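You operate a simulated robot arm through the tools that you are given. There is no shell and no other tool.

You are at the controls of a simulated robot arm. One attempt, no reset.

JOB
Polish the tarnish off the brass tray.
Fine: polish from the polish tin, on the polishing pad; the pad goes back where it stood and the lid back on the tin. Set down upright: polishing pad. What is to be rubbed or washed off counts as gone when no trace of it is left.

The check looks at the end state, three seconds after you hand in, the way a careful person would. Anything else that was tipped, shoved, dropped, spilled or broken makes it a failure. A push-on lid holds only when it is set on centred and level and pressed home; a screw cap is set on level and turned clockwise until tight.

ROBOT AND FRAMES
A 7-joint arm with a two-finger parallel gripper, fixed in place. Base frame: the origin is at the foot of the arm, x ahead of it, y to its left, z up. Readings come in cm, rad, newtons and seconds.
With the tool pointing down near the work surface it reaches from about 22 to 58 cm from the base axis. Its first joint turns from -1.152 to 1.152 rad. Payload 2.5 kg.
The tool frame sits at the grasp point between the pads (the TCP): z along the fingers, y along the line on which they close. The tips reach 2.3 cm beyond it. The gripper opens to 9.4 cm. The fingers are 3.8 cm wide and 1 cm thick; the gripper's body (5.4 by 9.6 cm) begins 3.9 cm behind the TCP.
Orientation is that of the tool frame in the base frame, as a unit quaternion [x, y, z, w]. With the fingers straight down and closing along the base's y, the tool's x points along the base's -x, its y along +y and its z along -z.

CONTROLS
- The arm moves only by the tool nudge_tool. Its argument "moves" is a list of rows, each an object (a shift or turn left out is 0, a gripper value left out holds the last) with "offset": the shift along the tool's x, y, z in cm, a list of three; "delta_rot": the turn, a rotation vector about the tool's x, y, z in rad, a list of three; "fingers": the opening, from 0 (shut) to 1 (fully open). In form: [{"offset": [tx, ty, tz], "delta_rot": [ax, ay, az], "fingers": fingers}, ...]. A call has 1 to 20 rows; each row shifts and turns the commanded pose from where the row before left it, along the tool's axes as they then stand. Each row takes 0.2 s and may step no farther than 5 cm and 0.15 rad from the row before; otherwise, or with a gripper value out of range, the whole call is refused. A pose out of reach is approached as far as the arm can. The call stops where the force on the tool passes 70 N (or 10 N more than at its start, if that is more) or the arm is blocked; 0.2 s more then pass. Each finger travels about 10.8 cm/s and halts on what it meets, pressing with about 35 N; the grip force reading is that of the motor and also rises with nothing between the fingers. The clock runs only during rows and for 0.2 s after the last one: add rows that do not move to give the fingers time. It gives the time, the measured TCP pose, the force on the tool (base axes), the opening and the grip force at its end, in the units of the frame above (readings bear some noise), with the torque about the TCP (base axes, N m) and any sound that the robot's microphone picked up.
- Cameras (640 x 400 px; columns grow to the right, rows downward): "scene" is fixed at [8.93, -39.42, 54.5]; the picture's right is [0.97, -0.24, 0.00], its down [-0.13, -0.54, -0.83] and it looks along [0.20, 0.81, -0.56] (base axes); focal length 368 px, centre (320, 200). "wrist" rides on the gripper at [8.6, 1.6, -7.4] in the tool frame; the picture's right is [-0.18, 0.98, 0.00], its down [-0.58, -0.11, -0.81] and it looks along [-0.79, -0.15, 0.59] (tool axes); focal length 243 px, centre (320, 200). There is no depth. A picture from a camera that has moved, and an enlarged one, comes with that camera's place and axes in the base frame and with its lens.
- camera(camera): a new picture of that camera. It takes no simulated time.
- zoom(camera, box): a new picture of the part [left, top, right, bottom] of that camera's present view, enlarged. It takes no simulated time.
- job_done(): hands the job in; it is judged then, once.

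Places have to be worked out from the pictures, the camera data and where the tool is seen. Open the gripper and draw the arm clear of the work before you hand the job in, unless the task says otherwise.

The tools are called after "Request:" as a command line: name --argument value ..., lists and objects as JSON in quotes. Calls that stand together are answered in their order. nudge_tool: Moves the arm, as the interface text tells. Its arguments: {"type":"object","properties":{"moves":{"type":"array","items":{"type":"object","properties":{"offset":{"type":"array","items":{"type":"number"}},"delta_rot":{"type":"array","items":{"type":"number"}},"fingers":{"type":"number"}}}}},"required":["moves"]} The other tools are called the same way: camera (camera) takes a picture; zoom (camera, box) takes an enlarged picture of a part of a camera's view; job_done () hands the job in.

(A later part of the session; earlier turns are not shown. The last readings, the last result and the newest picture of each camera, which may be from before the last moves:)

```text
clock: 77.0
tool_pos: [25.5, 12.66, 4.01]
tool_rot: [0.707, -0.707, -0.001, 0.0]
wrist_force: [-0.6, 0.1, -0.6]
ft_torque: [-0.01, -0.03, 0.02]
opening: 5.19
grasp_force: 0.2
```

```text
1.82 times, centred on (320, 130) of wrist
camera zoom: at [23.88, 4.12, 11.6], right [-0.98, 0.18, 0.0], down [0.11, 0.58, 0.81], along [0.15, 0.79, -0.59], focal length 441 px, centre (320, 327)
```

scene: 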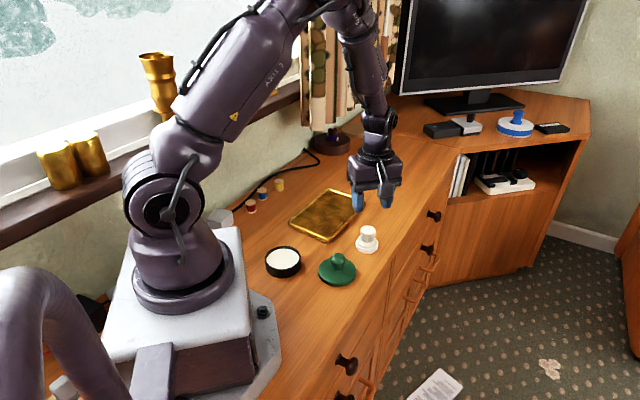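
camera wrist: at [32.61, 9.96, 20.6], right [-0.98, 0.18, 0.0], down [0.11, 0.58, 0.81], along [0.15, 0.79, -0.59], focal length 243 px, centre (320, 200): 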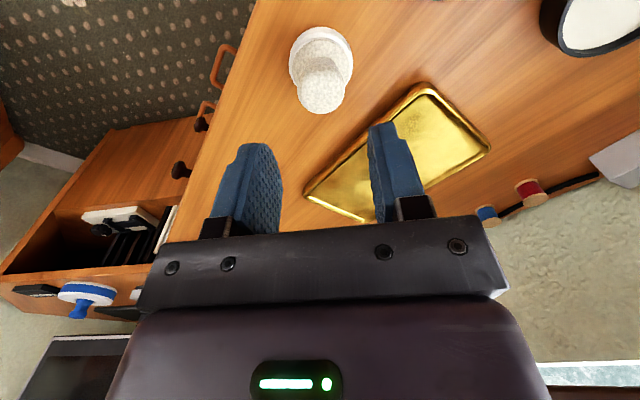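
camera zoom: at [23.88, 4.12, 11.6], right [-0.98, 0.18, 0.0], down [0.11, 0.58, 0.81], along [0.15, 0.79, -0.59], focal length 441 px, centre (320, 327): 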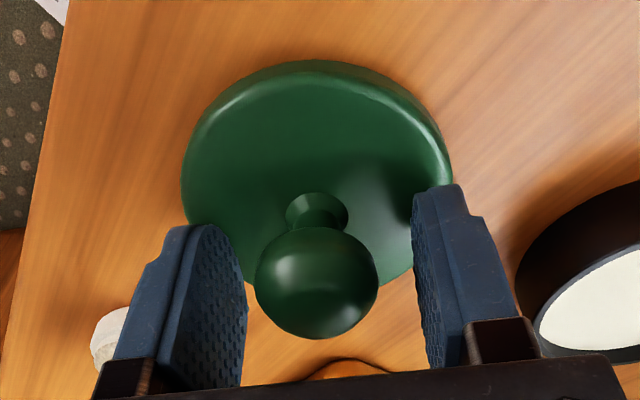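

The knob is centred and the fingers sit just slightly higher than in the first grip. I'll lower 0.15 cm and close.

Request:
nudge_tool --moves '[{"offset": [0, 0, 0.15]}, {"offset": [0, 0, 0]}, {"fingers": 0.4}, {"fingers": 0.3}, {"fingers": 0.15}, {"fingers": 0.0}, {"offset": [0, 0, 0]}, {"offset": [0, 0, 0]}]'

Request:
zoom --camera "wrist" --box '[200, 20, 440, 240]'

```text
clock: 78.8
tool_pos: [25.38, 12.6, 3.84]
tool_rot: [-0.707, 0.707, 0.0, 0.0]
wrist_force: [0.1, -0.5, 0.0]
ft_torque: [-0.01, 0.02, 0.02]
opening: 2.95
grasp_force: 35.3
```

```text
1.82 times, centred on (320, 130) of wrist
camera zoom: at [23.89, 4.14, 11.46], right [-0.98, 0.18, 0.0], down [0.11, 0.58, 0.81], along [0.15, 0.79, -0.59], focal length 441 px, centre (320, 327)
```

zoom: 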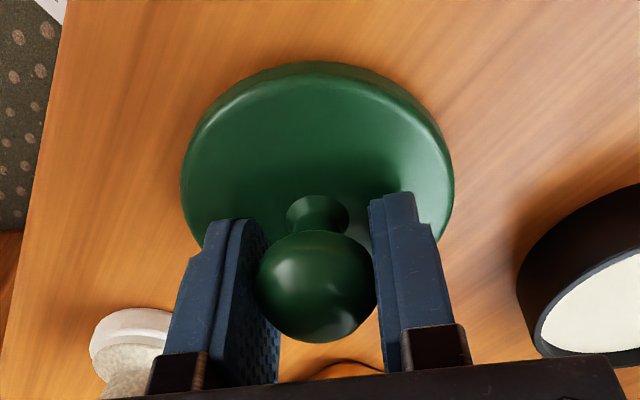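

The lid is gripped again much as before. I'll lift it and carry it over the tin to the pose where it was taken off, staying above the rim.

Request:
nudge_tool --moves '[{"offset": [0, 0, -0.5]}, {"offset": [0, 0, -1.5]}, {"offset": [0, 0, -3]}, {"offset": [0, 0, -3]}, {"offset": [0, 0, 0]}, {"offset": [-1.28, 2.535, 0]}, {"offset": [-1.28, 2.535, 0]}, {"offset": [-1.28, 2.535, 0]}, {"offset": [-1.28, 2.535, 0]}, {"offset": [0, 0, 0]}, {"offset": [0, 0, 2]}, {"offset": [0, 0, 1.5]}, {"offset": [0, 0, 0]}, {"offset": [0, 0, 0]}, {"offset": [0, 0, 0]}]'

Request:
camera --camera "wrist"

Request:
zoom --camera "scene" --box '[220, 190, 348, 290]'

```text
clock: 82.0
tool_pos: [15.17, 17.82, 8.33]
tool_rot: [0.707, -0.707, 0.0, 0.0]
wrist_force: [0.3, -0.4, -0.2]
ft_torque: [-0.03, 0.0, 0.02]
opening: 2.96
grasp_force: 35.4
```

```text
taken
camera wrist: at [13.63, 9.29, 15.76], right [-0.98, 0.18, 0.0], down [0.11, 0.58, 0.81], along [0.15, 0.79, -0.59], focal length 243 px, centre (320, 200)
```

wrist: 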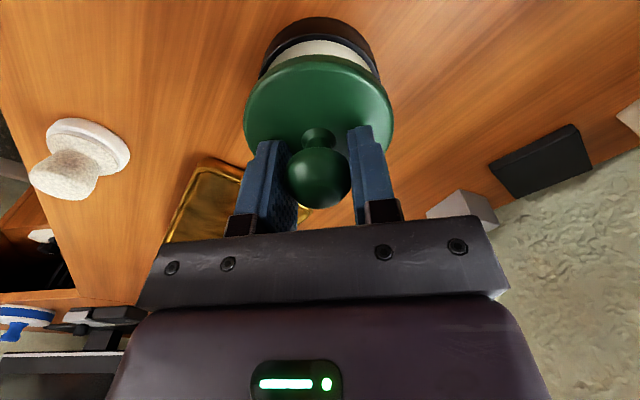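

```text
4.00 times, centred on (284, 240) of scene
camera zoom: at [8.93, -39.42, 54.5], right [0.97, -0.24, 0.0], down [-0.13, -0.54, -0.83], along [0.2, 0.81, -0.56], focal length 1474 px, centre (464, 40)
```

zoom: 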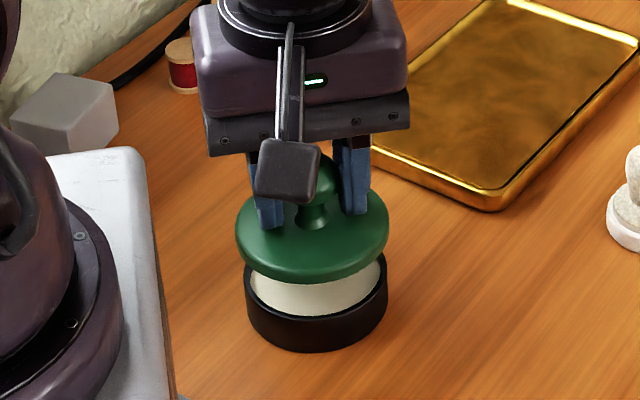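

The tin hasn't moved, and the lid sits level above it in line with its removal pose. I'll lower to the height of my earlier just-lifted picture so I can compare directly.

Request:
nudge_tool --moves '[{"offset": [0, 0, 0.6]}, {"offset": [0, 0, 0.6]}, {"offset": [0, 0, 0.4]}, {"offset": [0, 0, 0]}, {"offset": [0, 0, 0]}]'

Request:
zoom --camera "scene" --box '[220, 190, 348, 290]'

Request:
zoom --camera "wrist" --box '[200, 20, 440, 240]'

```text
clock: 83.2
tool_pos: [15.22, 17.84, 6.78]
tool_rot: [-0.707, 0.707, 0.0, 0.001]
wrist_force: [-0.3, 0.8, -0.3]
ft_torque: [0.04, 0.01, 0.01]
opening: 2.96
grasp_force: 35.0
```

```text
4.00 times, centred on (284, 240) of scene
camera zoom: at [8.93, -39.42, 54.5], right [0.97, -0.24, 0.0], down [-0.13, -0.54, -0.83], along [0.2, 0.81, -0.56], focal length 1474 px, centre (464, 40)
```

zoom: 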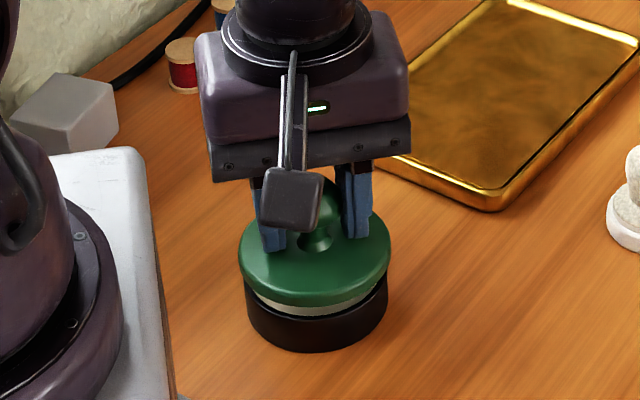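

```text
1.82 times, centred on (320, 130) of wrist
camera zoom: at [13.67, 9.24, 14.27], right [-0.98, 0.18, 0.0], down [0.11, 0.58, 0.81], along [0.15, 0.79, -0.59], focal length 441 px, centre (320, 327)
```

zoom: 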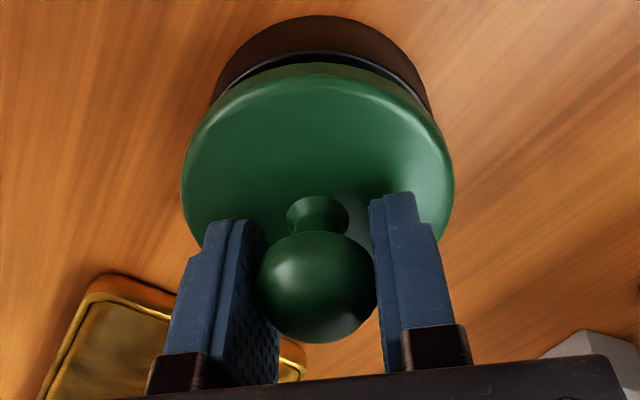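

The view matches the removal picture to within about 0.05 cm. I'll lower the lid onto the tin in small steps and watch the force.

Request:
nudge_tool --moves '[{"offset": [0, 0, 0.3]}, {"offset": [0, 0, 0.2]}, {"offset": [0, 0, 0]}]'

Request:
nudge_tool --moves '[{"offset": [0, 0, 0.1]}, {"offset": [0, 0, 0]}]'

```text
clock: 84.0
tool_pos: [15.19, 17.78, 6.17]
tool_rot: [0.707, -0.707, 0.0, 0.0]
wrist_force: [0.4, -0.6, 0.8]
ft_torque: [0.02, 0.04, -0.02]
opening: 2.95
grasp_force: 34.9
```

```text
clock: 84.6
tool_pos: [15.15, 17.88, 6.23]
tool_rot: [-0.707, 0.707, 0.0, 0.0]
wrist_force: [-0.1, 0.2, -0.6]
ft_torque: [-0.01, 0.02, -0.02]
opening: 2.99
grasp_force: 35.2
```

No contact yet. I'll continue in 0.08 cm steps.

Request:
nudge_tool --moves '[{"offset": [0, 0, 0.08]}, {"offset": [0, 0, 0]}]'

Request:
nudge_tool --moves '[{"offset": [0, 0, 0.08]}, {"offset": [0, 0, 0]}]'

```text
clock: 85.2
tool_pos: [15.26, 17.76, 6.1]
tool_rot: [0.708, -0.707, 0.0, 0.0]
wrist_force: [0.2, -0.1, -1.0]
ft_torque: [0.02, -0.01, -0.03]
opening: 2.96
grasp_force: 35.1
```

```text
clock: 85.8
tool_pos: [15.2, 17.66, 6.03]
tool_rot: [-0.707, 0.708, 0.0, 0.0]
wrist_force: [0.1, -0.6, 0.4]
ft_torque: [-0.03, 0.0, 0.0]
opening: 2.98
grasp_force: 34.9
```

Request:
nudge_tool --moves '[{"offset": [0, 0, 0.08]}, {"offset": [0, 0, 0]}]'

Request:
zoom --camera "scene" --box '[250, 225, 314, 285]'

```text
clock: 86.4
tool_pos: [15.18, 17.65, 5.91]
tool_rot: [0.708, -0.707, 0.0, 0.0]
wrist_force: [-0.2, 0.2, -0.2]
ft_torque: [-0.01, 0.01, -0.01]
opening: 2.97
grasp_force: 34.5
```

```text
6.67 times, centred on (282, 255) of scene
camera zoom: at [8.93, -39.42, 54.5], right [0.97, -0.24, 0.0], down [-0.13, -0.54, -0.83], along [0.2, 0.81, -0.56], focal length 2456 px, centre (573, -167)
```

zoom: 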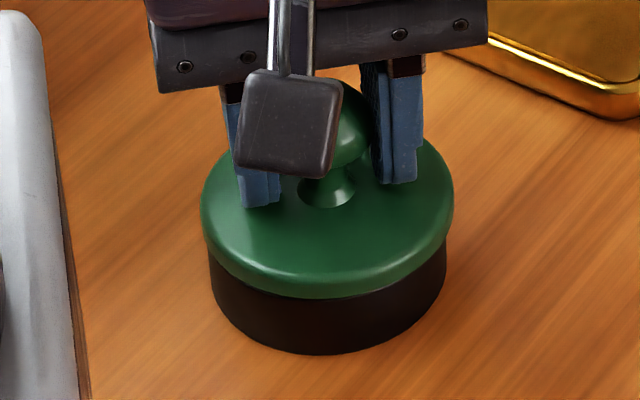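

The lid is about 0.2 cm above its closed height and roughly 0.06 cm too far +x. I'll trim x and keep lowering.

Request:
nudge_tool --moves '[{"offset": [0, 0.06, 0]}, {"offset": [0, 0, 0.06]}, {"offset": [0, 0, 0]}]'

Request:
nudge_tool --moves '[{"offset": [0, 0, 0.06]}, {"offset": [0, 0, 0]}]'

```text
clock: 87.2
tool_pos: [15.22, 17.86, 5.76]
tool_rot: [0.707, -0.707, 0.0, 0.0]
wrist_force: [0.3, -0.2, -0.8]
ft_torque: [-0.01, 0.06, 0.01]
opening: 2.96
grasp_force: 35.0
```

```text
clock: 87.8
tool_pos: [15.37, 17.86, 5.79]
tool_rot: [0.707, -0.707, 0.0, 0.0]
wrist_force: [-0.4, 0.0, -0.9]
ft_torque: [0.02, -0.01, 0.0]
opening: 2.96
grasp_force: 35.2
```

Request:
nudge_tool --moves '[{"offset": [0, 0, 0.06]}, {"offset": [0, 0, 0]}]'

Request:
zoom --camera "scene" --box '[250, 225, 314, 285]'

Request:
zoom --camera "wrist" --box '[200, 20, 440, 240]'

```text
clock: 88.4
tool_pos: [15.07, 17.75, 5.68]
tool_rot: [0.707, -0.707, 0.0, 0.001]
wrist_force: [-15.9, -4.7, 46.0]
ft_torque: [-0.22, 0.2, 0.04]
opening: 2.98
grasp_force: 35.2
heard: snap
```

```text
6.67 times, centred on (282, 255) of scene
camera zoom: at [8.93, -39.43, 54.5], right [0.97, -0.24, 0.0], down [-0.13, -0.54, -0.83], along [0.2, 0.81, -0.56], focal length 2456 px, centre (573, -167)
```

zoom: 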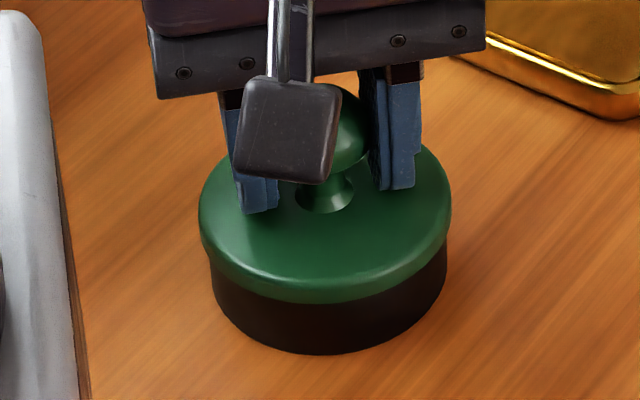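

```text
1.82 times, centred on (320, 130) of wrist
camera zoom: at [13.66, 9.24, 13.28], right [-0.98, 0.18, 0.0], down [0.11, 0.58, 0.8], along [0.15, 0.79, -0.59], focal length 441 px, centre (320, 327)
```

zoom: 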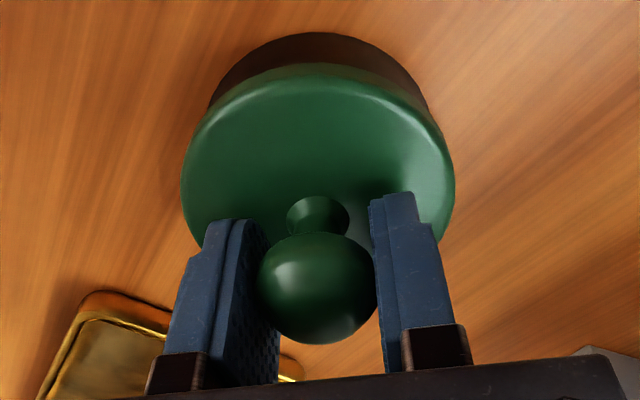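

A snap at 46 N, and the lid outline again matches the original closed picture. I'll relieve the press gently before letting go.

Request:
nudge_tool --moves '[{"offset": [0, 0, -0.06]}, {"offset": [0, 0, 0]}]'

```text
clock: 89.0
tool_pos: [15.32, 17.74, 5.66]
tool_rot: [-0.707, 0.708, 0.0, 0.0]
wrist_force: [-16.4, -0.6, 24.4]
ft_torque: [-0.26, 0.42, -0.1]
opening: 2.95
grasp_force: 35.1
```

There's about 16 N of sideways load toward −x, so I'll shift slightly that way and ease the press further.

Request:
nudge_tool --moves '[{"offset": [0, 0.05, -0.04]}, {"offset": [0, 0, 0]}]'

```text
clock: 89.6
tool_pos: [15.21, 17.84, 5.87]
tool_rot: [-0.707, 0.707, 0.0, 0.0]
wrist_force: [0.2, 0.6, -0.9]
ft_torque: [-0.01, -0.01, 0.04]
opening: 2.99
grasp_force: 35.1
heard: snap
```

I heard another snap and the force fell to zero, so the lid may have moved. I'll look closely before acting.

Request:
zoom --camera "scene" --box '[250, 225, 314, 285]'

Request:
zoom --camera "wrist" --box '[200, 20, 440, 240]'

```text
6.67 times, centred on (282, 255) of scene
camera zoom: at [8.93, -39.42, 54.5], right [0.97, -0.24, 0.0], down [-0.13, -0.54, -0.83], along [0.2, 0.81, -0.56], focal length 2456 px, centre (573, -167)
```

zoom: 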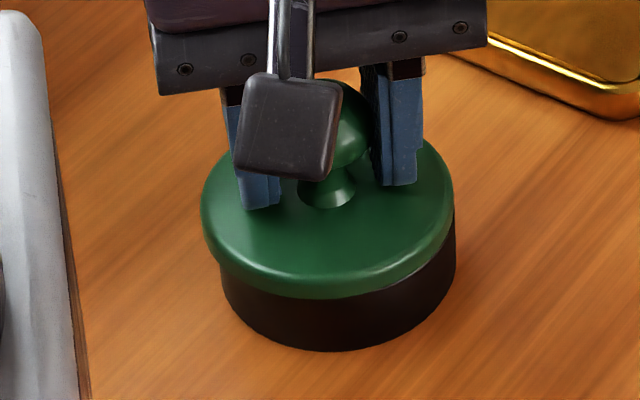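

```text
1.82 times, centred on (320, 130) of wrist
camera zoom: at [13.69, 9.26, 13.36], right [-0.98, 0.19, 0.0], down [0.11, 0.58, 0.81], along [0.15, 0.79, -0.59], focal length 441 px, centre (320, 327)
```

zoom: 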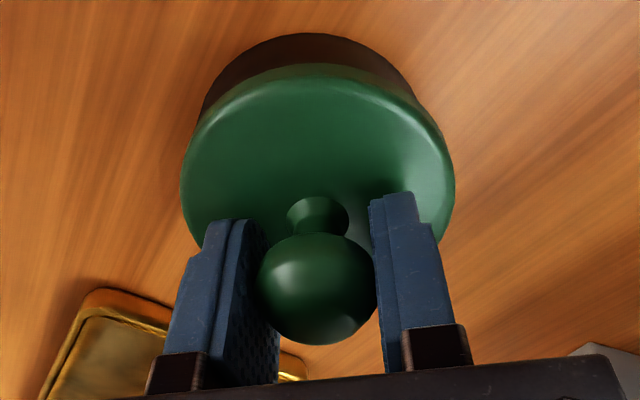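

The tin has been kicked about 0.3 cm in +x by stored side load, and the lid is loose again in the grip. I'll lift the lid off a little to see the tin's new position.

Request:
nudge_tool --moves '[{"offset": [0, 0, -0.4]}, {"offset": [0, 0, -0.52]}, {"offset": [0, 0, 0]}, {"offset": [0, 0, 0]}]'

Request:
zoom --camera "scene" --box '[250, 225, 314, 285]'

Request:
zoom --camera "wrist" --box '[200, 20, 440, 240]'

Request:
zoom --camera "scene" --box '[220, 190, 348, 290]'

```text
clock: 90.6
tool_pos: [15.17, 17.88, 6.77]
tool_rot: [-0.707, 0.707, 0.001, 0.0]
wrist_force: [0.4, 0.2, -0.1]
ft_torque: [-0.04, -0.01, 0.02]
opening: 2.97
grasp_force: 35.4
```

```text
6.67 times, centred on (282, 255) of scene
camera zoom: at [8.93, -39.42, 54.5], right [0.97, -0.24, 0.0], down [-0.13, -0.54, -0.83], along [0.2, 0.81, -0.56], focal length 2456 px, centre (573, -167)
```

zoom: 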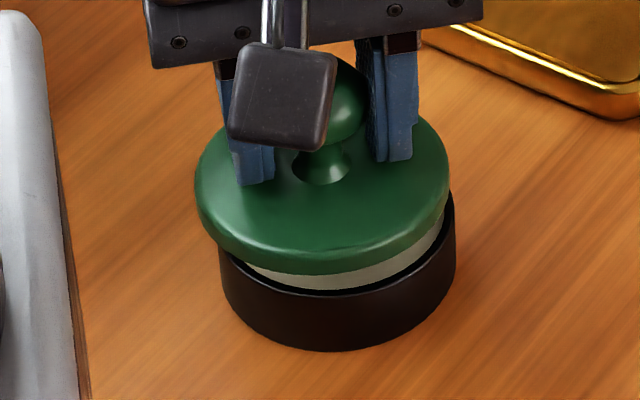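

```text
1.82 times, centred on (320, 130) of wrist
camera zoom: at [13.62, 9.35, 14.28], right [-0.98, 0.18, 0.0], down [0.11, 0.58, 0.81], along [0.15, 0.79, -0.59], focal length 441 px, centre (320, 327)
```

zoom: 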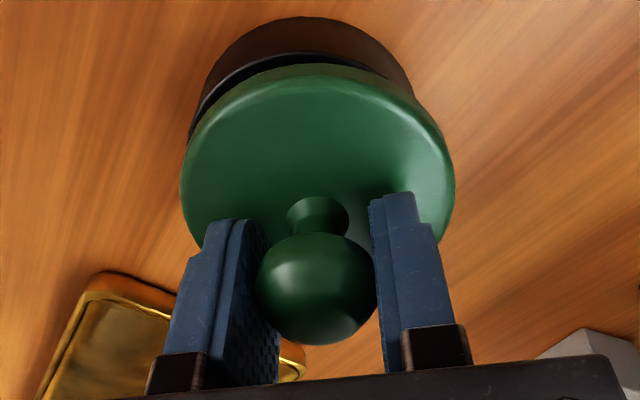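

```text
4.00 times, centred on (284, 240) of scene
camera zoom: at [8.93, -39.42, 54.5], right [0.97, -0.24, 0.0], down [-0.13, -0.54, -0.83], along [0.2, 0.81, -0.56], focal length 1474 px, centre (464, 40)
```

zoom: 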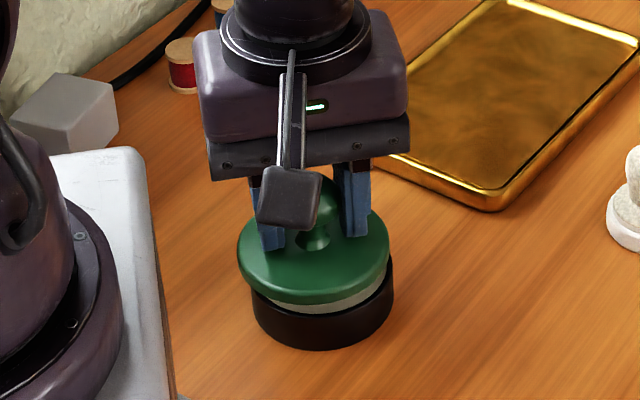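

The tin sits about 0.34 cm further in +x, with y unchanged. I'll shift the lid by that amount, compare, and lower to just above seating. This time I'll let go and press from above so no side load builds up.

Request:
nudge_tool --moves '[{"offset": [0, -0.335, 0]}, {"offset": [0, 0, 0]}, {"offset": [0, 0, 0.4]}, {"offset": [0, 0, 0.3]}, {"offset": [0, 0, 0]}, {"offset": [0, 0, 0]}]'

Request:
zoom --camera "scene" --box '[250, 225, 314, 285]'

Request:
zoom --camera "wrist" --box '[200, 20, 440, 240]'

```text
clock: 92.0
tool_pos: [15.41, 17.71, 6.05]
tool_rot: [-0.707, 0.708, -0.001, 0.0]
wrist_force: [0.2, 0.1, -0.5]
ft_torque: [0.02, -0.03, 0.0]
opening: 2.96
grasp_force: 35.2
```

```text
6.67 times, centred on (282, 255) of scene
camera zoom: at [8.93, -39.42, 54.5], right [0.97, -0.24, 0.0], down [-0.13, -0.54, -0.83], along [0.2, 0.81, -0.56], focal length 2456 px, centre (573, -167)
```

zoom: 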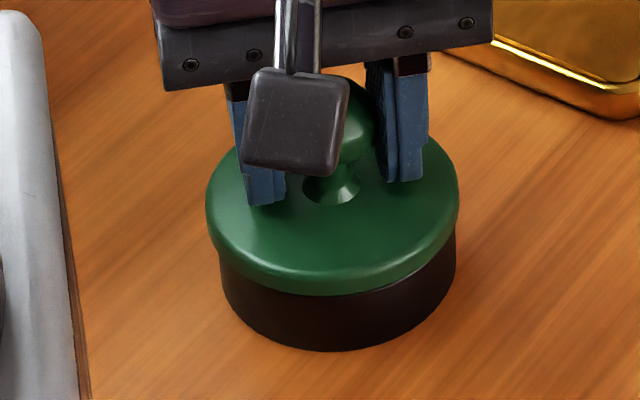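

```text
1.82 times, centred on (320, 130) of wrist
camera zoom: at [13.86, 9.16, 13.57], right [-0.98, 0.18, 0.0], down [0.11, 0.58, 0.81], along [0.15, 0.79, -0.59], focal length 441 px, centre (320, 327)
```

zoom: 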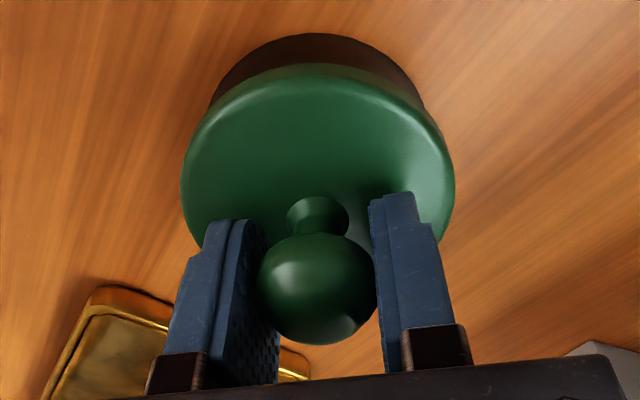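

The lid appears about 0.04 cm short in x and 0.08 cm short in y. I'll make those small trims and compare once more.

Request:
nudge_tool --moves '[{"offset": [-0.08, -0.04, 0]}, {"offset": [0, 0, 0.1]}, {"offset": [0, 0, 0]}, {"offset": [0, 0, 0]}, {"offset": [0, 0, 0]}]'

Request:
zoom --camera "scene" --box '[250, 225, 314, 285]'

Request:
zoom --camera "wrist" --box '[200, 20, 440, 240]'

```text
clock: 93.2
tool_pos: [15.47, 17.82, 6.09]
tool_rot: [0.707, -0.707, 0.0, 0.0]
wrist_force: [-0.2, 0.4, -0.7]
ft_torque: [0.0, 0.01, 0.01]
opening: 3.0
grasp_force: 35.3
```

```text
6.67 times, centred on (282, 255) of scene
camera zoom: at [8.93, -39.42, 54.5], right [0.97, -0.24, 0.0], down [-0.13, -0.54, -0.83], along [0.2, 0.81, -0.56], focal length 2456 px, centre (573, -167)
```

zoom: 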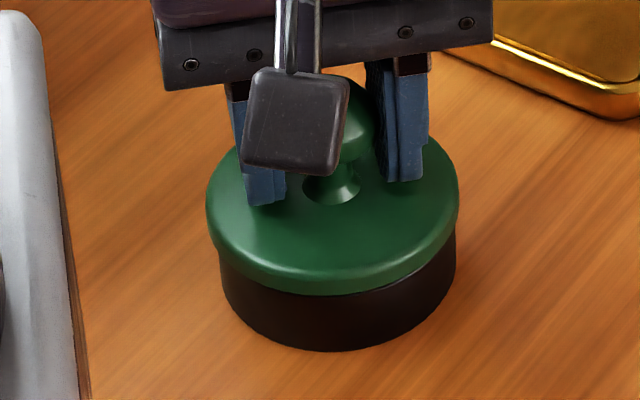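

```text
1.82 times, centred on (320, 130) of wrist
camera zoom: at [13.88, 9.23, 13.52], right [-0.98, 0.18, 0.0], down [0.11, 0.58, 0.81], along [0.15, 0.79, -0.59], focal length 441 px, centre (320, 327)
```

zoom: 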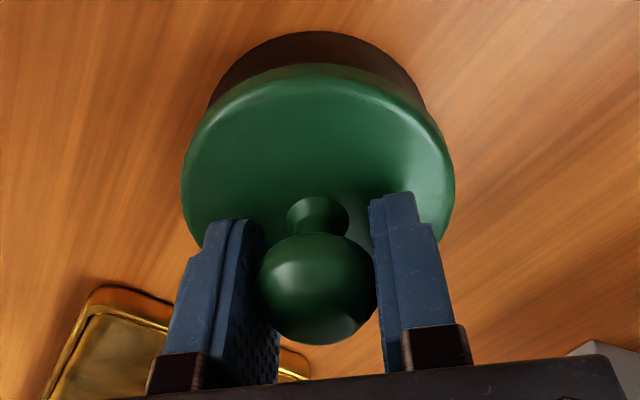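

Alignment is good now, with offsets within about 1 px of the original closed look. I'll lower in fine steps toward first touch without pressing.

Request:
nudge_tool --moves '[{"offset": [0, -0.03, 0.06]}, {"offset": [0, 0, 0]}]'

Request:
nudge_tool --moves '[{"offset": [0, 0, 0.05]}, {"offset": [0, 0, 0]}]'

Request:
zoom --camera "scene" --box '[250, 225, 314, 285]'

```text
clock: 93.8
tool_pos: [15.39, 17.81, 5.98]
tool_rot: [0.708, -0.707, 0.0, 0.001]
wrist_force: [-0.1, -0.3, -0.9]
ft_torque: [0.03, -0.02, 0.02]
opening: 2.95
grasp_force: 34.8
```

```text
clock: 94.4
tool_pos: [15.53, 17.78, 5.86]
tool_rot: [-0.707, 0.707, 0.0, 0.0]
wrist_force: [-0.3, -0.2, -0.2]
ft_torque: [-0.01, -0.02, -0.02]
opening: 2.96
grasp_force: 35.4
```

```text
6.67 times, centred on (282, 255) of scene
camera zoom: at [8.93, -39.42, 54.5], right [0.97, -0.24, 0.0], down [-0.13, -0.54, -0.83], along [0.2, 0.81, -0.56], focal length 2456 px, centre (573, -167)
```

zoom: 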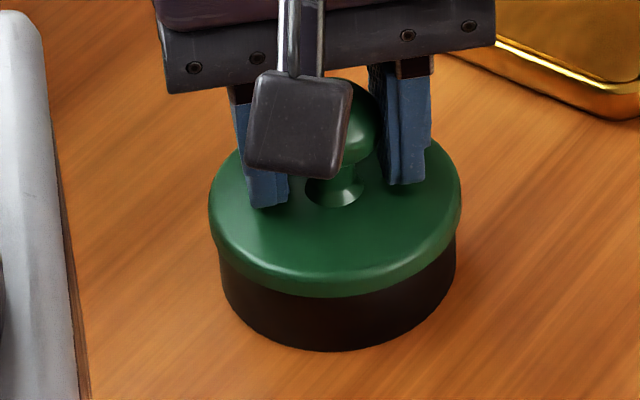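

The lid is about 0.1 cm above seated and centred. One more small step.

Request:
nudge_tool --moves '[{"offset": [0, 0, 0.04]}, {"offset": [0, 0, 0]}]'

```text
clock: 95.0
tool_pos: [15.55, 17.95, 5.88]
tool_rot: [0.707, -0.707, 0.001, 0.0]
wrist_force: [0.6, 0.5, 0.0]
ft_torque: [-0.04, 0.0, -0.01]
opening: 2.97
grasp_force: 35.0
```

Still no contact, so the lid is a hair above its seat. I'll let it go here, so it drops under a millimetre, and rise clear to look.

Request:
nudge_tool --moves '[{"fingers": 0.4}, {"fingers": 0.55}, {"offset": [0, 0, 0]}, {"offset": [0, 0, 0]}]'

Request:
zoom --camera "scene" --box '[250, 225, 314, 285]'

Request:
zoom --camera "wrist" --box '[200, 20, 440, 240]'

```text
clock: 96.0
tool_pos: [15.52, 17.89, 5.74]
tool_rot: [0.708, -0.707, 0.0, 0.0]
wrist_force: [0.3, 1.0, 0.4]
ft_torque: [0.01, 0.01, -0.01]
opening: 5.17
grasp_force: 0.0
```

```text
6.67 times, centred on (282, 255) of scene
camera zoom: at [8.93, -39.42, 54.5], right [0.97, -0.24, 0.0], down [-0.13, -0.54, -0.83], along [0.2, 0.81, -0.56], focal length 2456 px, centre (573, -167)
```

zoom: 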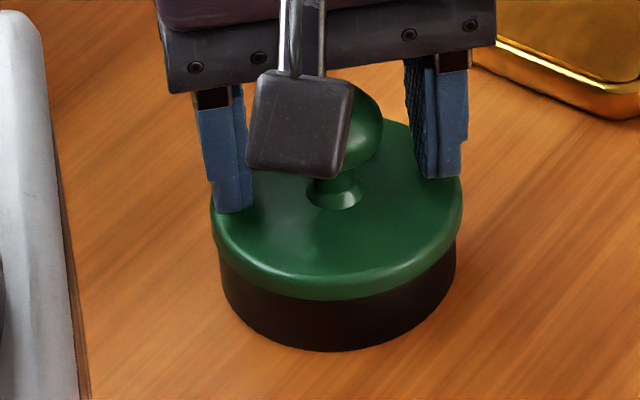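

```text
1.82 times, centred on (320, 130) of wrist
camera zoom: at [13.99, 9.31, 13.34], right [-0.98, 0.18, 0.0], down [0.11, 0.58, 0.81], along [0.15, 0.79, -0.59], focal length 441 px, centre (320, 327)
```

zoom: 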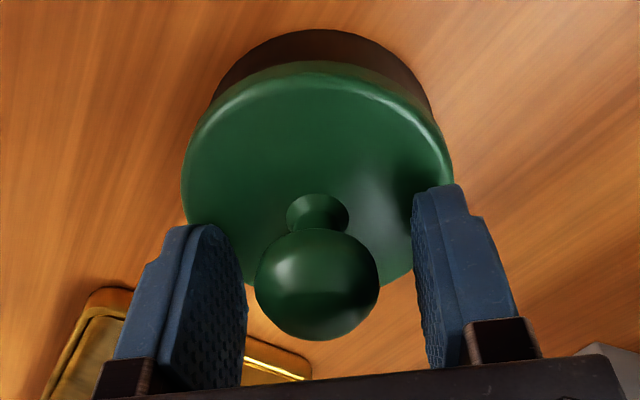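

The lid has dropped into place on the tin. I'll rise, close the fingers and position the fingertips above the knob for a straight push from the top.

Request:
nudge_tool --moves '[{"offset": [0, 0, -1]}, {"offset": [0, 0, -2.5]}, {"offset": [0, 0, -2.5]}, {"offset": [0.1, -0.05, 0], "fingers": 0.3}, {"fingers": 0.0}, {"offset": [0, 0, 0]}, {"offset": [0, 0, 0]}, {"offset": [0, 0, 0]}]'

Request:
zoom --camera "scene" --box '[250, 225, 314, 285]'

Request:
camera --camera "wrist"

```text
clock: 97.8
tool_pos: [15.64, 17.89, 11.87]
tool_rot: [-0.707, 0.707, 0.0, 0.0]
wrist_force: [-0.5, -0.6, 0.7]
ft_torque: [-0.03, 0.01, 0.0]
opening: 0.01
grasp_force: 34.9
```

```text
6.67 times, centred on (282, 255) of scene
camera zoom: at [8.93, -39.42, 54.5], right [0.97, -0.24, 0.0], down [-0.13, -0.54, -0.83], along [0.2, 0.81, -0.56], focal length 2456 px, centre (573, -167)
```

zoom: 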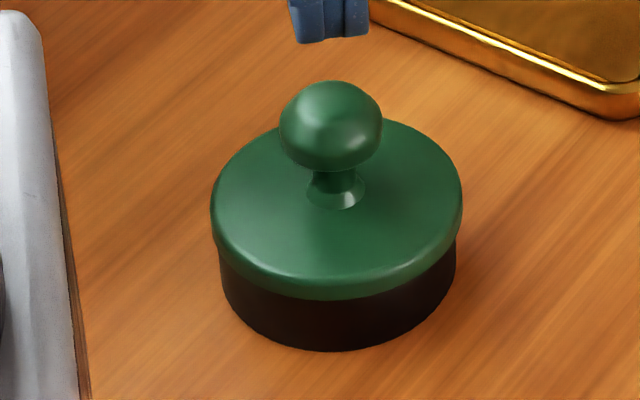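

```text
taken
camera wrist: at [14.12, 9.24, 19.38], right [-0.98, 0.18, 0.0], down [0.11, 0.58, 0.81], along [0.15, 0.79, -0.59], focal length 243 px, centre (320, 200)
```

wrist: 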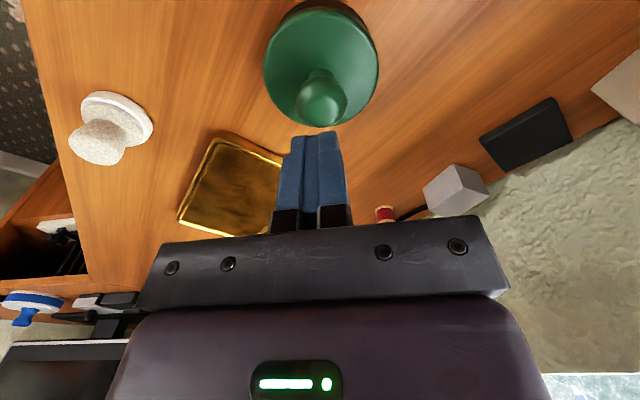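

The lid looks level and centred on the tin, with the closed fingertips right above its knob. I'll lower them toward the knob top.

Request:
nudge_tool --moves '[{"offset": [0, 0, 1]}, {"offset": [0, 0, 0.8]}, {"offset": [0, 0, 0.3]}, {"offset": [0, 0, 0]}, {"offset": [0, 0, 0]}]'

Request:
zoom --camera "scene" --box '[250, 210, 330, 285]'

Request:
zoom --camera "wrist" --box '[200, 20, 440, 240]'

```text
clock: 99.0
tool_pos: [15.65, 17.83, 9.64]
tool_rot: [-0.707, 0.708, 0.0, 0.0]
wrist_force: [0.1, -0.6, 0.1]
ft_torque: [0.03, 0.03, 0.01]
opening: 0.01
grasp_force: 35.1
```

```text
5.33 times, centred on (290, 248) of scene
camera zoom: at [8.93, -39.42, 54.5], right [0.97, -0.24, 0.0], down [-0.13, -0.54, -0.83], along [0.2, 0.81, -0.56], focal length 1965 px, centre (480, -53)
```

zoom: 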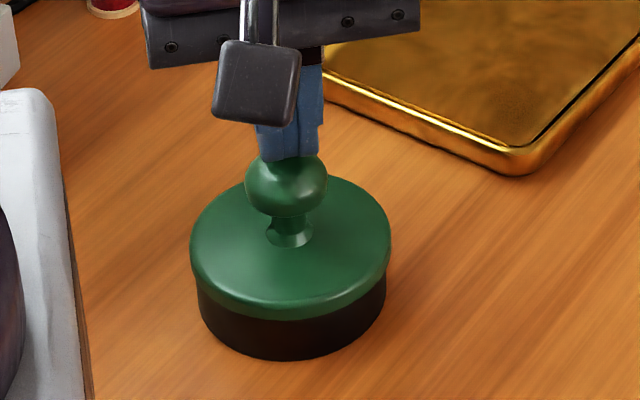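

```text
1.82 times, centred on (320, 130) of wrist
camera zoom: at [14.1, 9.26, 17.15], right [-0.98, 0.18, 0.0], down [0.11, 0.58, 0.81], along [0.15, 0.79, -0.59], focal length 441 px, centre (320, 327)
```

zoom: 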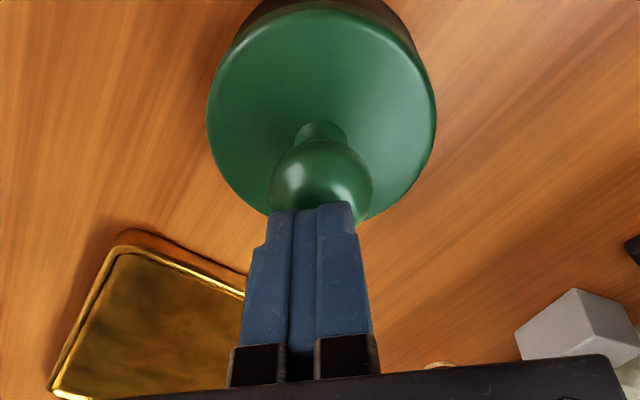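

The fingertips are about 0.2 cm too far +x from the knob's apex. I'll correct that, then press down in small steps.

Request:
nudge_tool --moves '[{"offset": [0.15, 0.2, 0]}, {"offset": [0, 0, 0.1]}, {"offset": [0, 0, 0]}, {"offset": [0, 0, 0]}]'

Request:
zoom --camera "scene" --box '[250, 210, 330, 285]'

Request:
zoom --camera "wrist" --box '[200, 20, 440, 240]'

```text
clock: 100.0
tool_pos: [15.54, 17.77, 9.6]
tool_rot: [-0.707, 0.707, 0.0, -0.001]
wrist_force: [-0.3, 0.5, -0.4]
ft_torque: [-0.01, 0.02, -0.03]
opening: 0.0
grasp_force: 35.3
```

```text
5.33 times, centred on (290, 248) of scene
camera zoom: at [8.93, -39.42, 54.5], right [0.97, -0.24, 0.0], down [-0.13, -0.54, -0.83], along [0.2, 0.81, -0.56], focal length 1965 px, centre (480, -53)
```

zoom: 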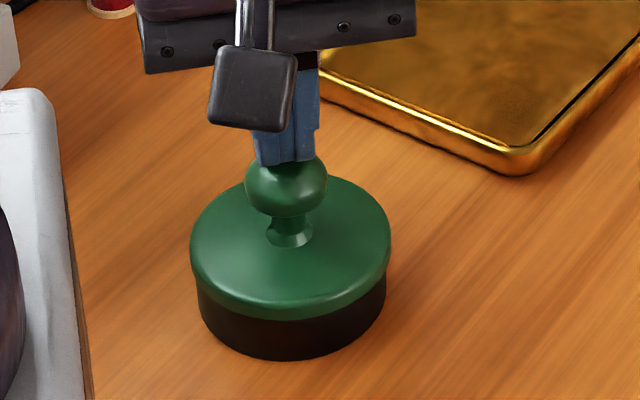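

```text
1.82 times, centred on (320, 130) of wrist
camera zoom: at [13.93, 9.12, 17.08], right [-0.98, 0.18, 0.0], down [0.11, 0.58, 0.81], along [0.15, 0.79, -0.59], focal length 441 px, centre (320, 327)
```

zoom: 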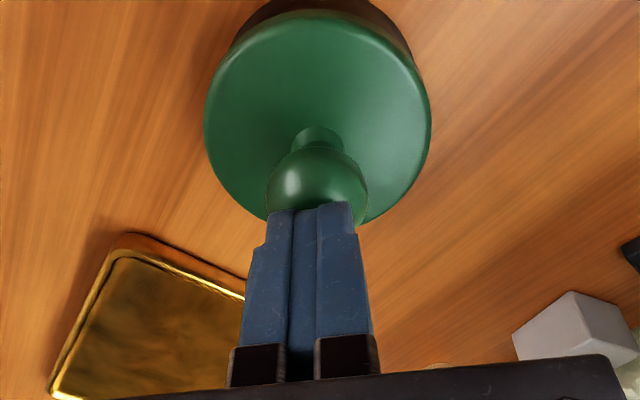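

The scene view shows the fingertips centred on the knob. Now pressing in small steps.

Request:
nudge_tool --moves '[{"offset": [0, 0, 0.1]}, {"offset": [0, 0, 0]}]'

Request:
nudge_tool --moves '[{"offset": [0, 0, 0.07]}, {"offset": [0, 0, 0]}]'

```text
clock: 100.6
tool_pos: [15.32, 17.62, 9.55]
tool_rot: [-0.707, 0.708, 0.0, 0.001]
wrist_force: [0.1, -0.6, 0.6]
ft_torque: [0.02, 0.01, 0.02]
opening: 0.01
grasp_force: 34.6
```

```text
clock: 101.2
tool_pos: [15.37, 17.49, 9.28]
tool_rot: [-0.707, 0.707, 0.0, 0.0]
wrist_force: [-0.4, 0.1, 0.2]
ft_torque: [-0.01, -0.02, 0.02]
opening: 0.02
grasp_force: 35.3
```

Request:
nudge_tool --moves '[{"offset": [0, 0, 0.06]}, {"offset": [0, 0, 0]}]'

Request:
zoom --camera "scene" --box '[250, 210, 330, 285]'

```text
clock: 101.8
tool_pos: [15.46, 17.67, 9.27]
tool_rot: [-0.707, 0.707, 0.0, 0.0]
wrist_force: [-0.1, -0.5, -0.5]
ft_torque: [0.0, -0.02, 0.0]
opening: 0.0
grasp_force: 34.9
```

```text
5.33 times, centred on (290, 248) of scene
camera zoom: at [8.93, -39.42, 54.5], right [0.97, -0.24, 0.0], down [-0.13, -0.54, -0.83], along [0.2, 0.81, -0.56], focal length 1965 px, centre (480, -53)
```

zoom: 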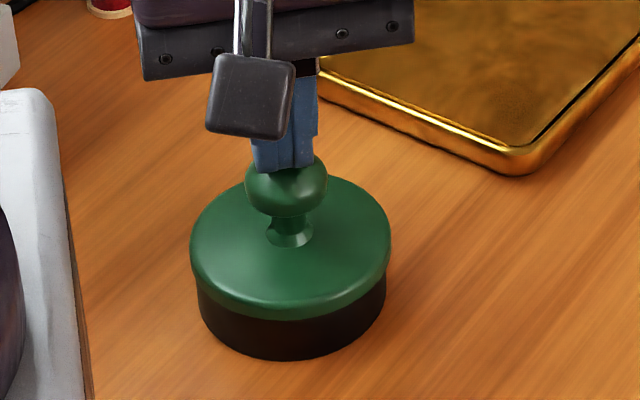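

Request:
nudge_tool --moves '[{"offset": [0, 0, 0.06]}, {"offset": [0, 0, 0]}]'

Request:
nudge_tool --moves '[{"offset": [0, 0, 0.05]}, {"offset": [0, 0, 0]}]'

```text
clock: 102.4
tool_pos: [15.33, 17.65, 9.31]
tool_rot: [-0.707, 0.707, 0.0, -0.001]
wrist_force: [-0.3, -0.6, -0.8]
ft_torque: [0.0, -0.01, 0.03]
opening: 0.03
grasp_force: 34.7
```

```text
clock: 103.0
tool_pos: [15.41, 17.6, 9.2]
tool_rot: [-0.707, 0.707, 0.0, 0.001]
wrist_force: [0.4, -0.4, 0.3]
ft_torque: [0.03, 0.02, -0.01]
opening: 0.0
grasp_force: 35.2
```

Still free at z≈9.21. I'll continue in fine steps.

Request:
nudge_tool --moves '[{"offset": [0, 0, 0.05]}, {"offset": [0, 0, 0]}]'

Request:
nudge_tool --moves '[{"offset": [0, 0, 0.05]}, {"offset": [0, 0, 0]}]'

```text
clock: 103.6
tool_pos: [15.21, 17.5, 9.11]
tool_rot: [-0.707, 0.707, 0.0, 0.001]
wrist_force: [-8.6, -3.6, 31.8]
ft_torque: [-0.12, 0.19, -0.06]
opening: 0.01
grasp_force: 35.1
heard: snap
```

```text
clock: 104.2
tool_pos: [15.37, 17.47, 9.16]
tool_rot: [-0.707, 0.707, 0.0, -0.001]
wrist_force: [-10.4, -9.3, 46.9]
ft_torque: [-0.29, 0.21, 0.11]
opening: 0.0
grasp_force: 34.7
```

A snap at 32 N, then firm at 47 N, so the lid is pressed home. I'll first relax the small side load, then ease the pressure off gradually.

Request:
nudge_tool --moves '[{"offset": [0.03, 0.03, 0]}, {"offset": [0, 0, -0.03]}, {"offset": [0, 0, 0]}]'

```text
clock: 105.0
tool_pos: [15.21, 17.64, 9.22]
tool_rot: [0.708, -0.707, 0.0, 0.0]
wrist_force: [-7.9, -1.5, 17.8]
ft_torque: [-0.08, 0.16, -0.06]
opening: 0.0
grasp_force: 35.4
```

Request:
nudge_tool --moves '[{"offset": [0, 0.02, -0.03]}, {"offset": [0, 0, 0]}]'

Request:
zoom --camera "scene" --box '[250, 225, 314, 285]'

```text
clock: 105.6
tool_pos: [15.28, 17.7, 9.3]
tool_rot: [-0.707, 0.707, 0.0, 0.0]
wrist_force: [-6.5, 0.0, 9.9]
ft_torque: [-0.02, 0.16, -0.03]
opening: 0.03
grasp_force: 34.1
```

```text
6.67 times, centred on (282, 255) of scene
camera zoom: at [8.93, -39.42, 54.5], right [0.97, -0.24, 0.0], down [-0.13, -0.54, -0.83], along [0.2, 0.81, -0.56], focal length 2456 px, centre (573, -167)
```

zoom: 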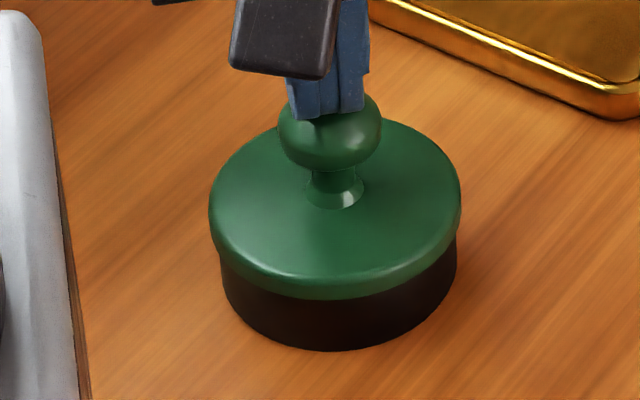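

The lid sits flush and centred. I'll continue to unload gently with a slight −x shift.

Request:
nudge_tool --moves '[{"offset": [0, 0.03, -0.02]}, {"offset": [0, 0, 0]}]'

Request:
nudge_tool --moves '[{"offset": [0, 0, -0.05]}, {"offset": [0, 0, 0]}]'

Request:
zoom --camera "scene" --box '[250, 225, 314, 285]'

```text
clock: 106.2
tool_pos: [15.35, 17.64, 9.24]
tool_rot: [-0.706, 0.708, 0.0, 0.001]
wrist_force: [-0.2, -1.8, 2.4]
ft_torque: [-0.08, 0.03, -0.01]
opening: 0.0
grasp_force: 34.9
```

```text
clock: 106.8
tool_pos: [15.36, 17.63, 9.46]
tool_rot: [-0.707, 0.707, 0.0, 0.0]
wrist_force: [-0.3, 0.1, 0.2]
ft_torque: [0.02, -0.01, -0.03]
opening: 0.03
grasp_force: 35.1
```

```text
6.67 times, centred on (282, 255) of scene
camera zoom: at [8.93, -39.42, 54.5], right [0.97, -0.24, 0.0], down [-0.13, -0.54, -0.83], along [0.2, 0.81, -0.56], focal length 2456 px, centre (573, -167)
```

zoom: 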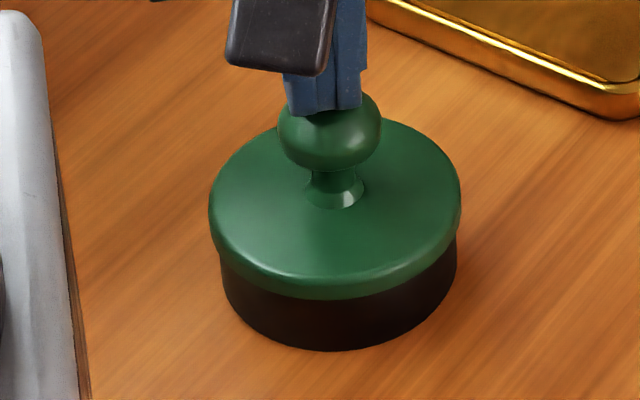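

No further snap, and the lid is seated, level and centred. I'll rise straight up, open the gripper and draw the arm clear for a final inspection.

Request:
nudge_tool --moves '[{"offset": [0, 0, -0.5]}, {"offset": [0, 0, -2]}, {"offset": [0, 0, -4]}, {"offset": [0, 0, -4]}, {"offset": [0, 0, -4]}, {"offset": [0, 0, -4], "fingers": 0.5}, {"offset": [0, -4, 0], "fingers": 1.0}, {"offset": [0, -4, 0]}, {"offset": [2, -4, 0]}, {"offset": [3, -3, 0]}, {"offset": [3, -3, 0]}, {"offset": [3, -2, 0]}, {"offset": [0, 0, 0]}, {"offset": [0, 0, 0]}, {"offset": [0, 0, 0]}]'

Request:
camera --camera "scene"

Request:
zoom --camera "scene" --box '[230, 160, 430, 285]'

Request:
camera --camera "wrist"

```text
clock: 110.0
tool_pos: [35.27, 6.75, 28.11]
tool_rot: [0.707, -0.707, 0.0, 0.0]
wrist_force: [-0.4, -0.1, -0.2]
ft_torque: [0.02, -0.04, -0.01]
opening: 9.4
grasp_force: 0.1
```

```text
taken
```

scene: 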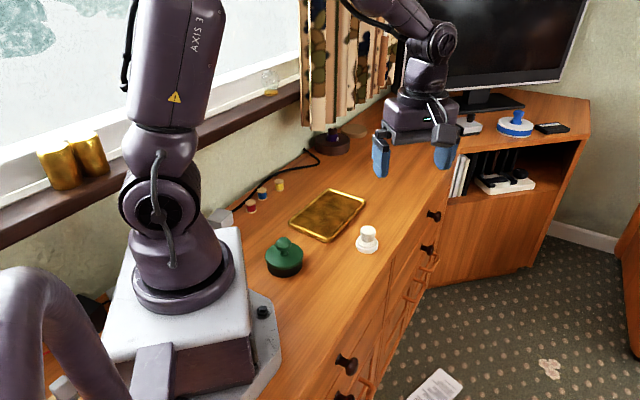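

```text
3.20 times, centred on (330, 222) of scene
camera zoom: at [8.93, -39.42, 54.5], right [0.97, -0.24, 0.0], down [-0.13, -0.54, -0.83], along [0.2, 0.81, -0.56], focal length 1179 px, centre (288, 128)
```

zoom: 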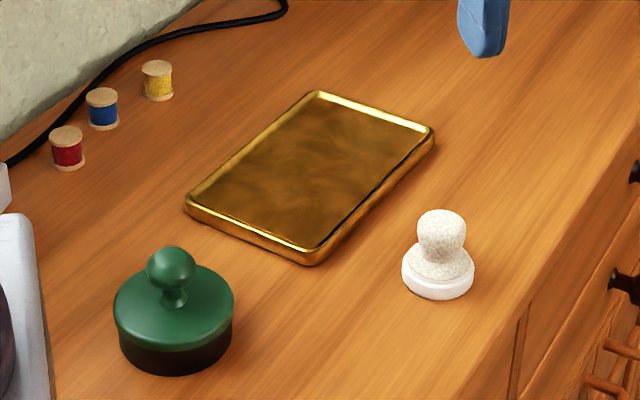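

```text
taken
camera wrist: at [33.73, -1.81, 35.54], right [-0.98, 0.18, 0.0], down [0.11, 0.58, 0.81], along [0.15, 0.79, -0.59], focal length 243 px, centre (320, 200)
```

wrist: 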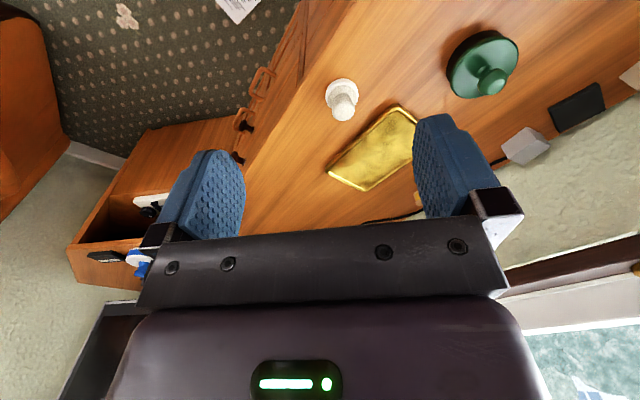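

All objects stand in order: lid seated, pad upright at home, tray in place. One last close look at the tray surface and tin lid before handing in.

Request:
zoom --camera "wrist" --box '[320, 90, 440, 200]'

Request:
zoom --camera "scene" --box '[285, 185, 370, 245]'

Request:
zoom --camera "scene" --box '[250, 225, 314, 285]'

Request:
zoom --camera "wrist" --box '[430, 20, 540, 110]'

```text
3.64 times, centred on (380, 145) of wrist
camera zoom: at [33.73, -1.81, 35.54], right [-0.98, 0.18, 0.0], down [0.11, 0.58, 0.81], along [0.15, 0.79, -0.59], focal length 882 px, centre (102, 400)
```

zoom: 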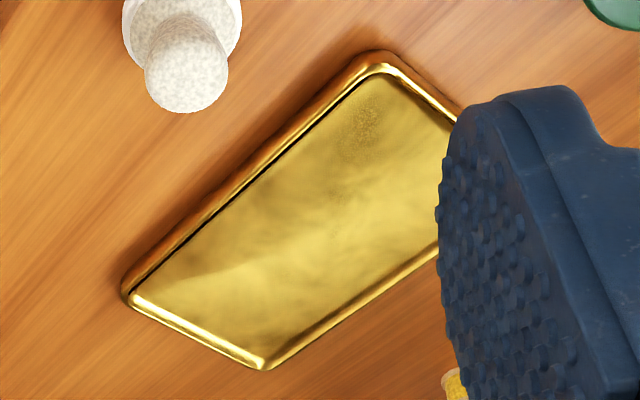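

```text
6.67 times, centred on (328, 215) of scene
camera zoom: at [8.93, -39.42, 54.5], right [0.97, -0.24, 0.0], down [-0.13, -0.54, -0.83], along [0.2, 0.81, -0.56], focal length 2456 px, centre (270, 100)
```

zoom: 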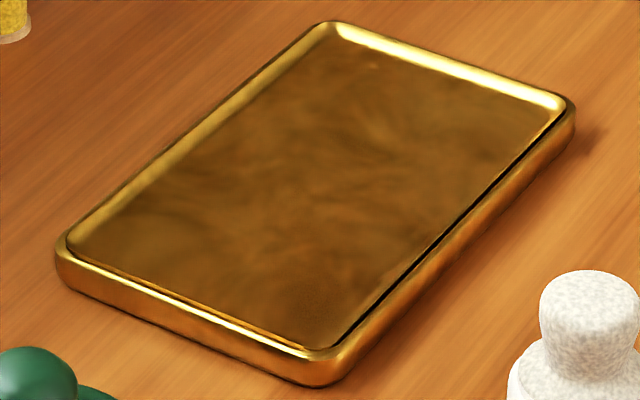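

```text
6.67 times, centred on (282, 255) of scene
camera zoom: at [8.93, -39.42, 54.5], right [0.97, -0.24, 0.0], down [-0.13, -0.54, -0.83], along [0.2, 0.81, -0.56], focal length 2456 px, centre (573, -167)
```

zoom: 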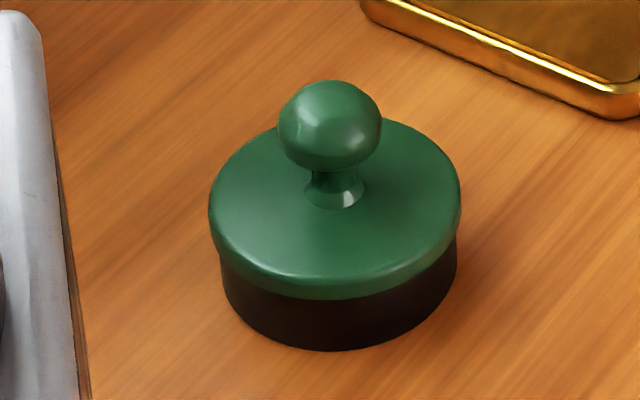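

```text
4.44 times, centred on (485, 65) of wrist
camera zoom: at [33.73, -1.81, 35.54], right [-0.98, 0.18, 0.0], down [0.11, 0.58, 0.81], along [0.15, 0.79, -0.59], focal length 1078 px, centre (-413, 800)
```

zoom: 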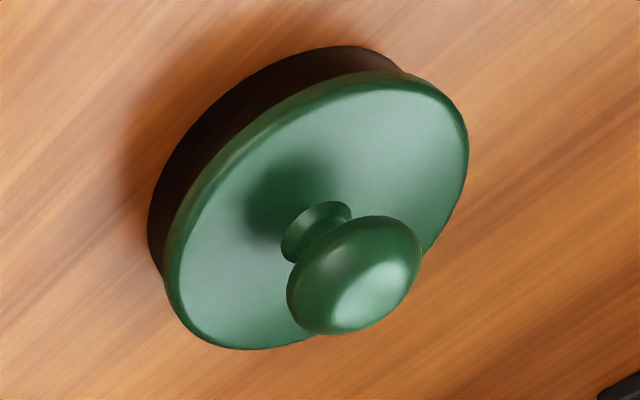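

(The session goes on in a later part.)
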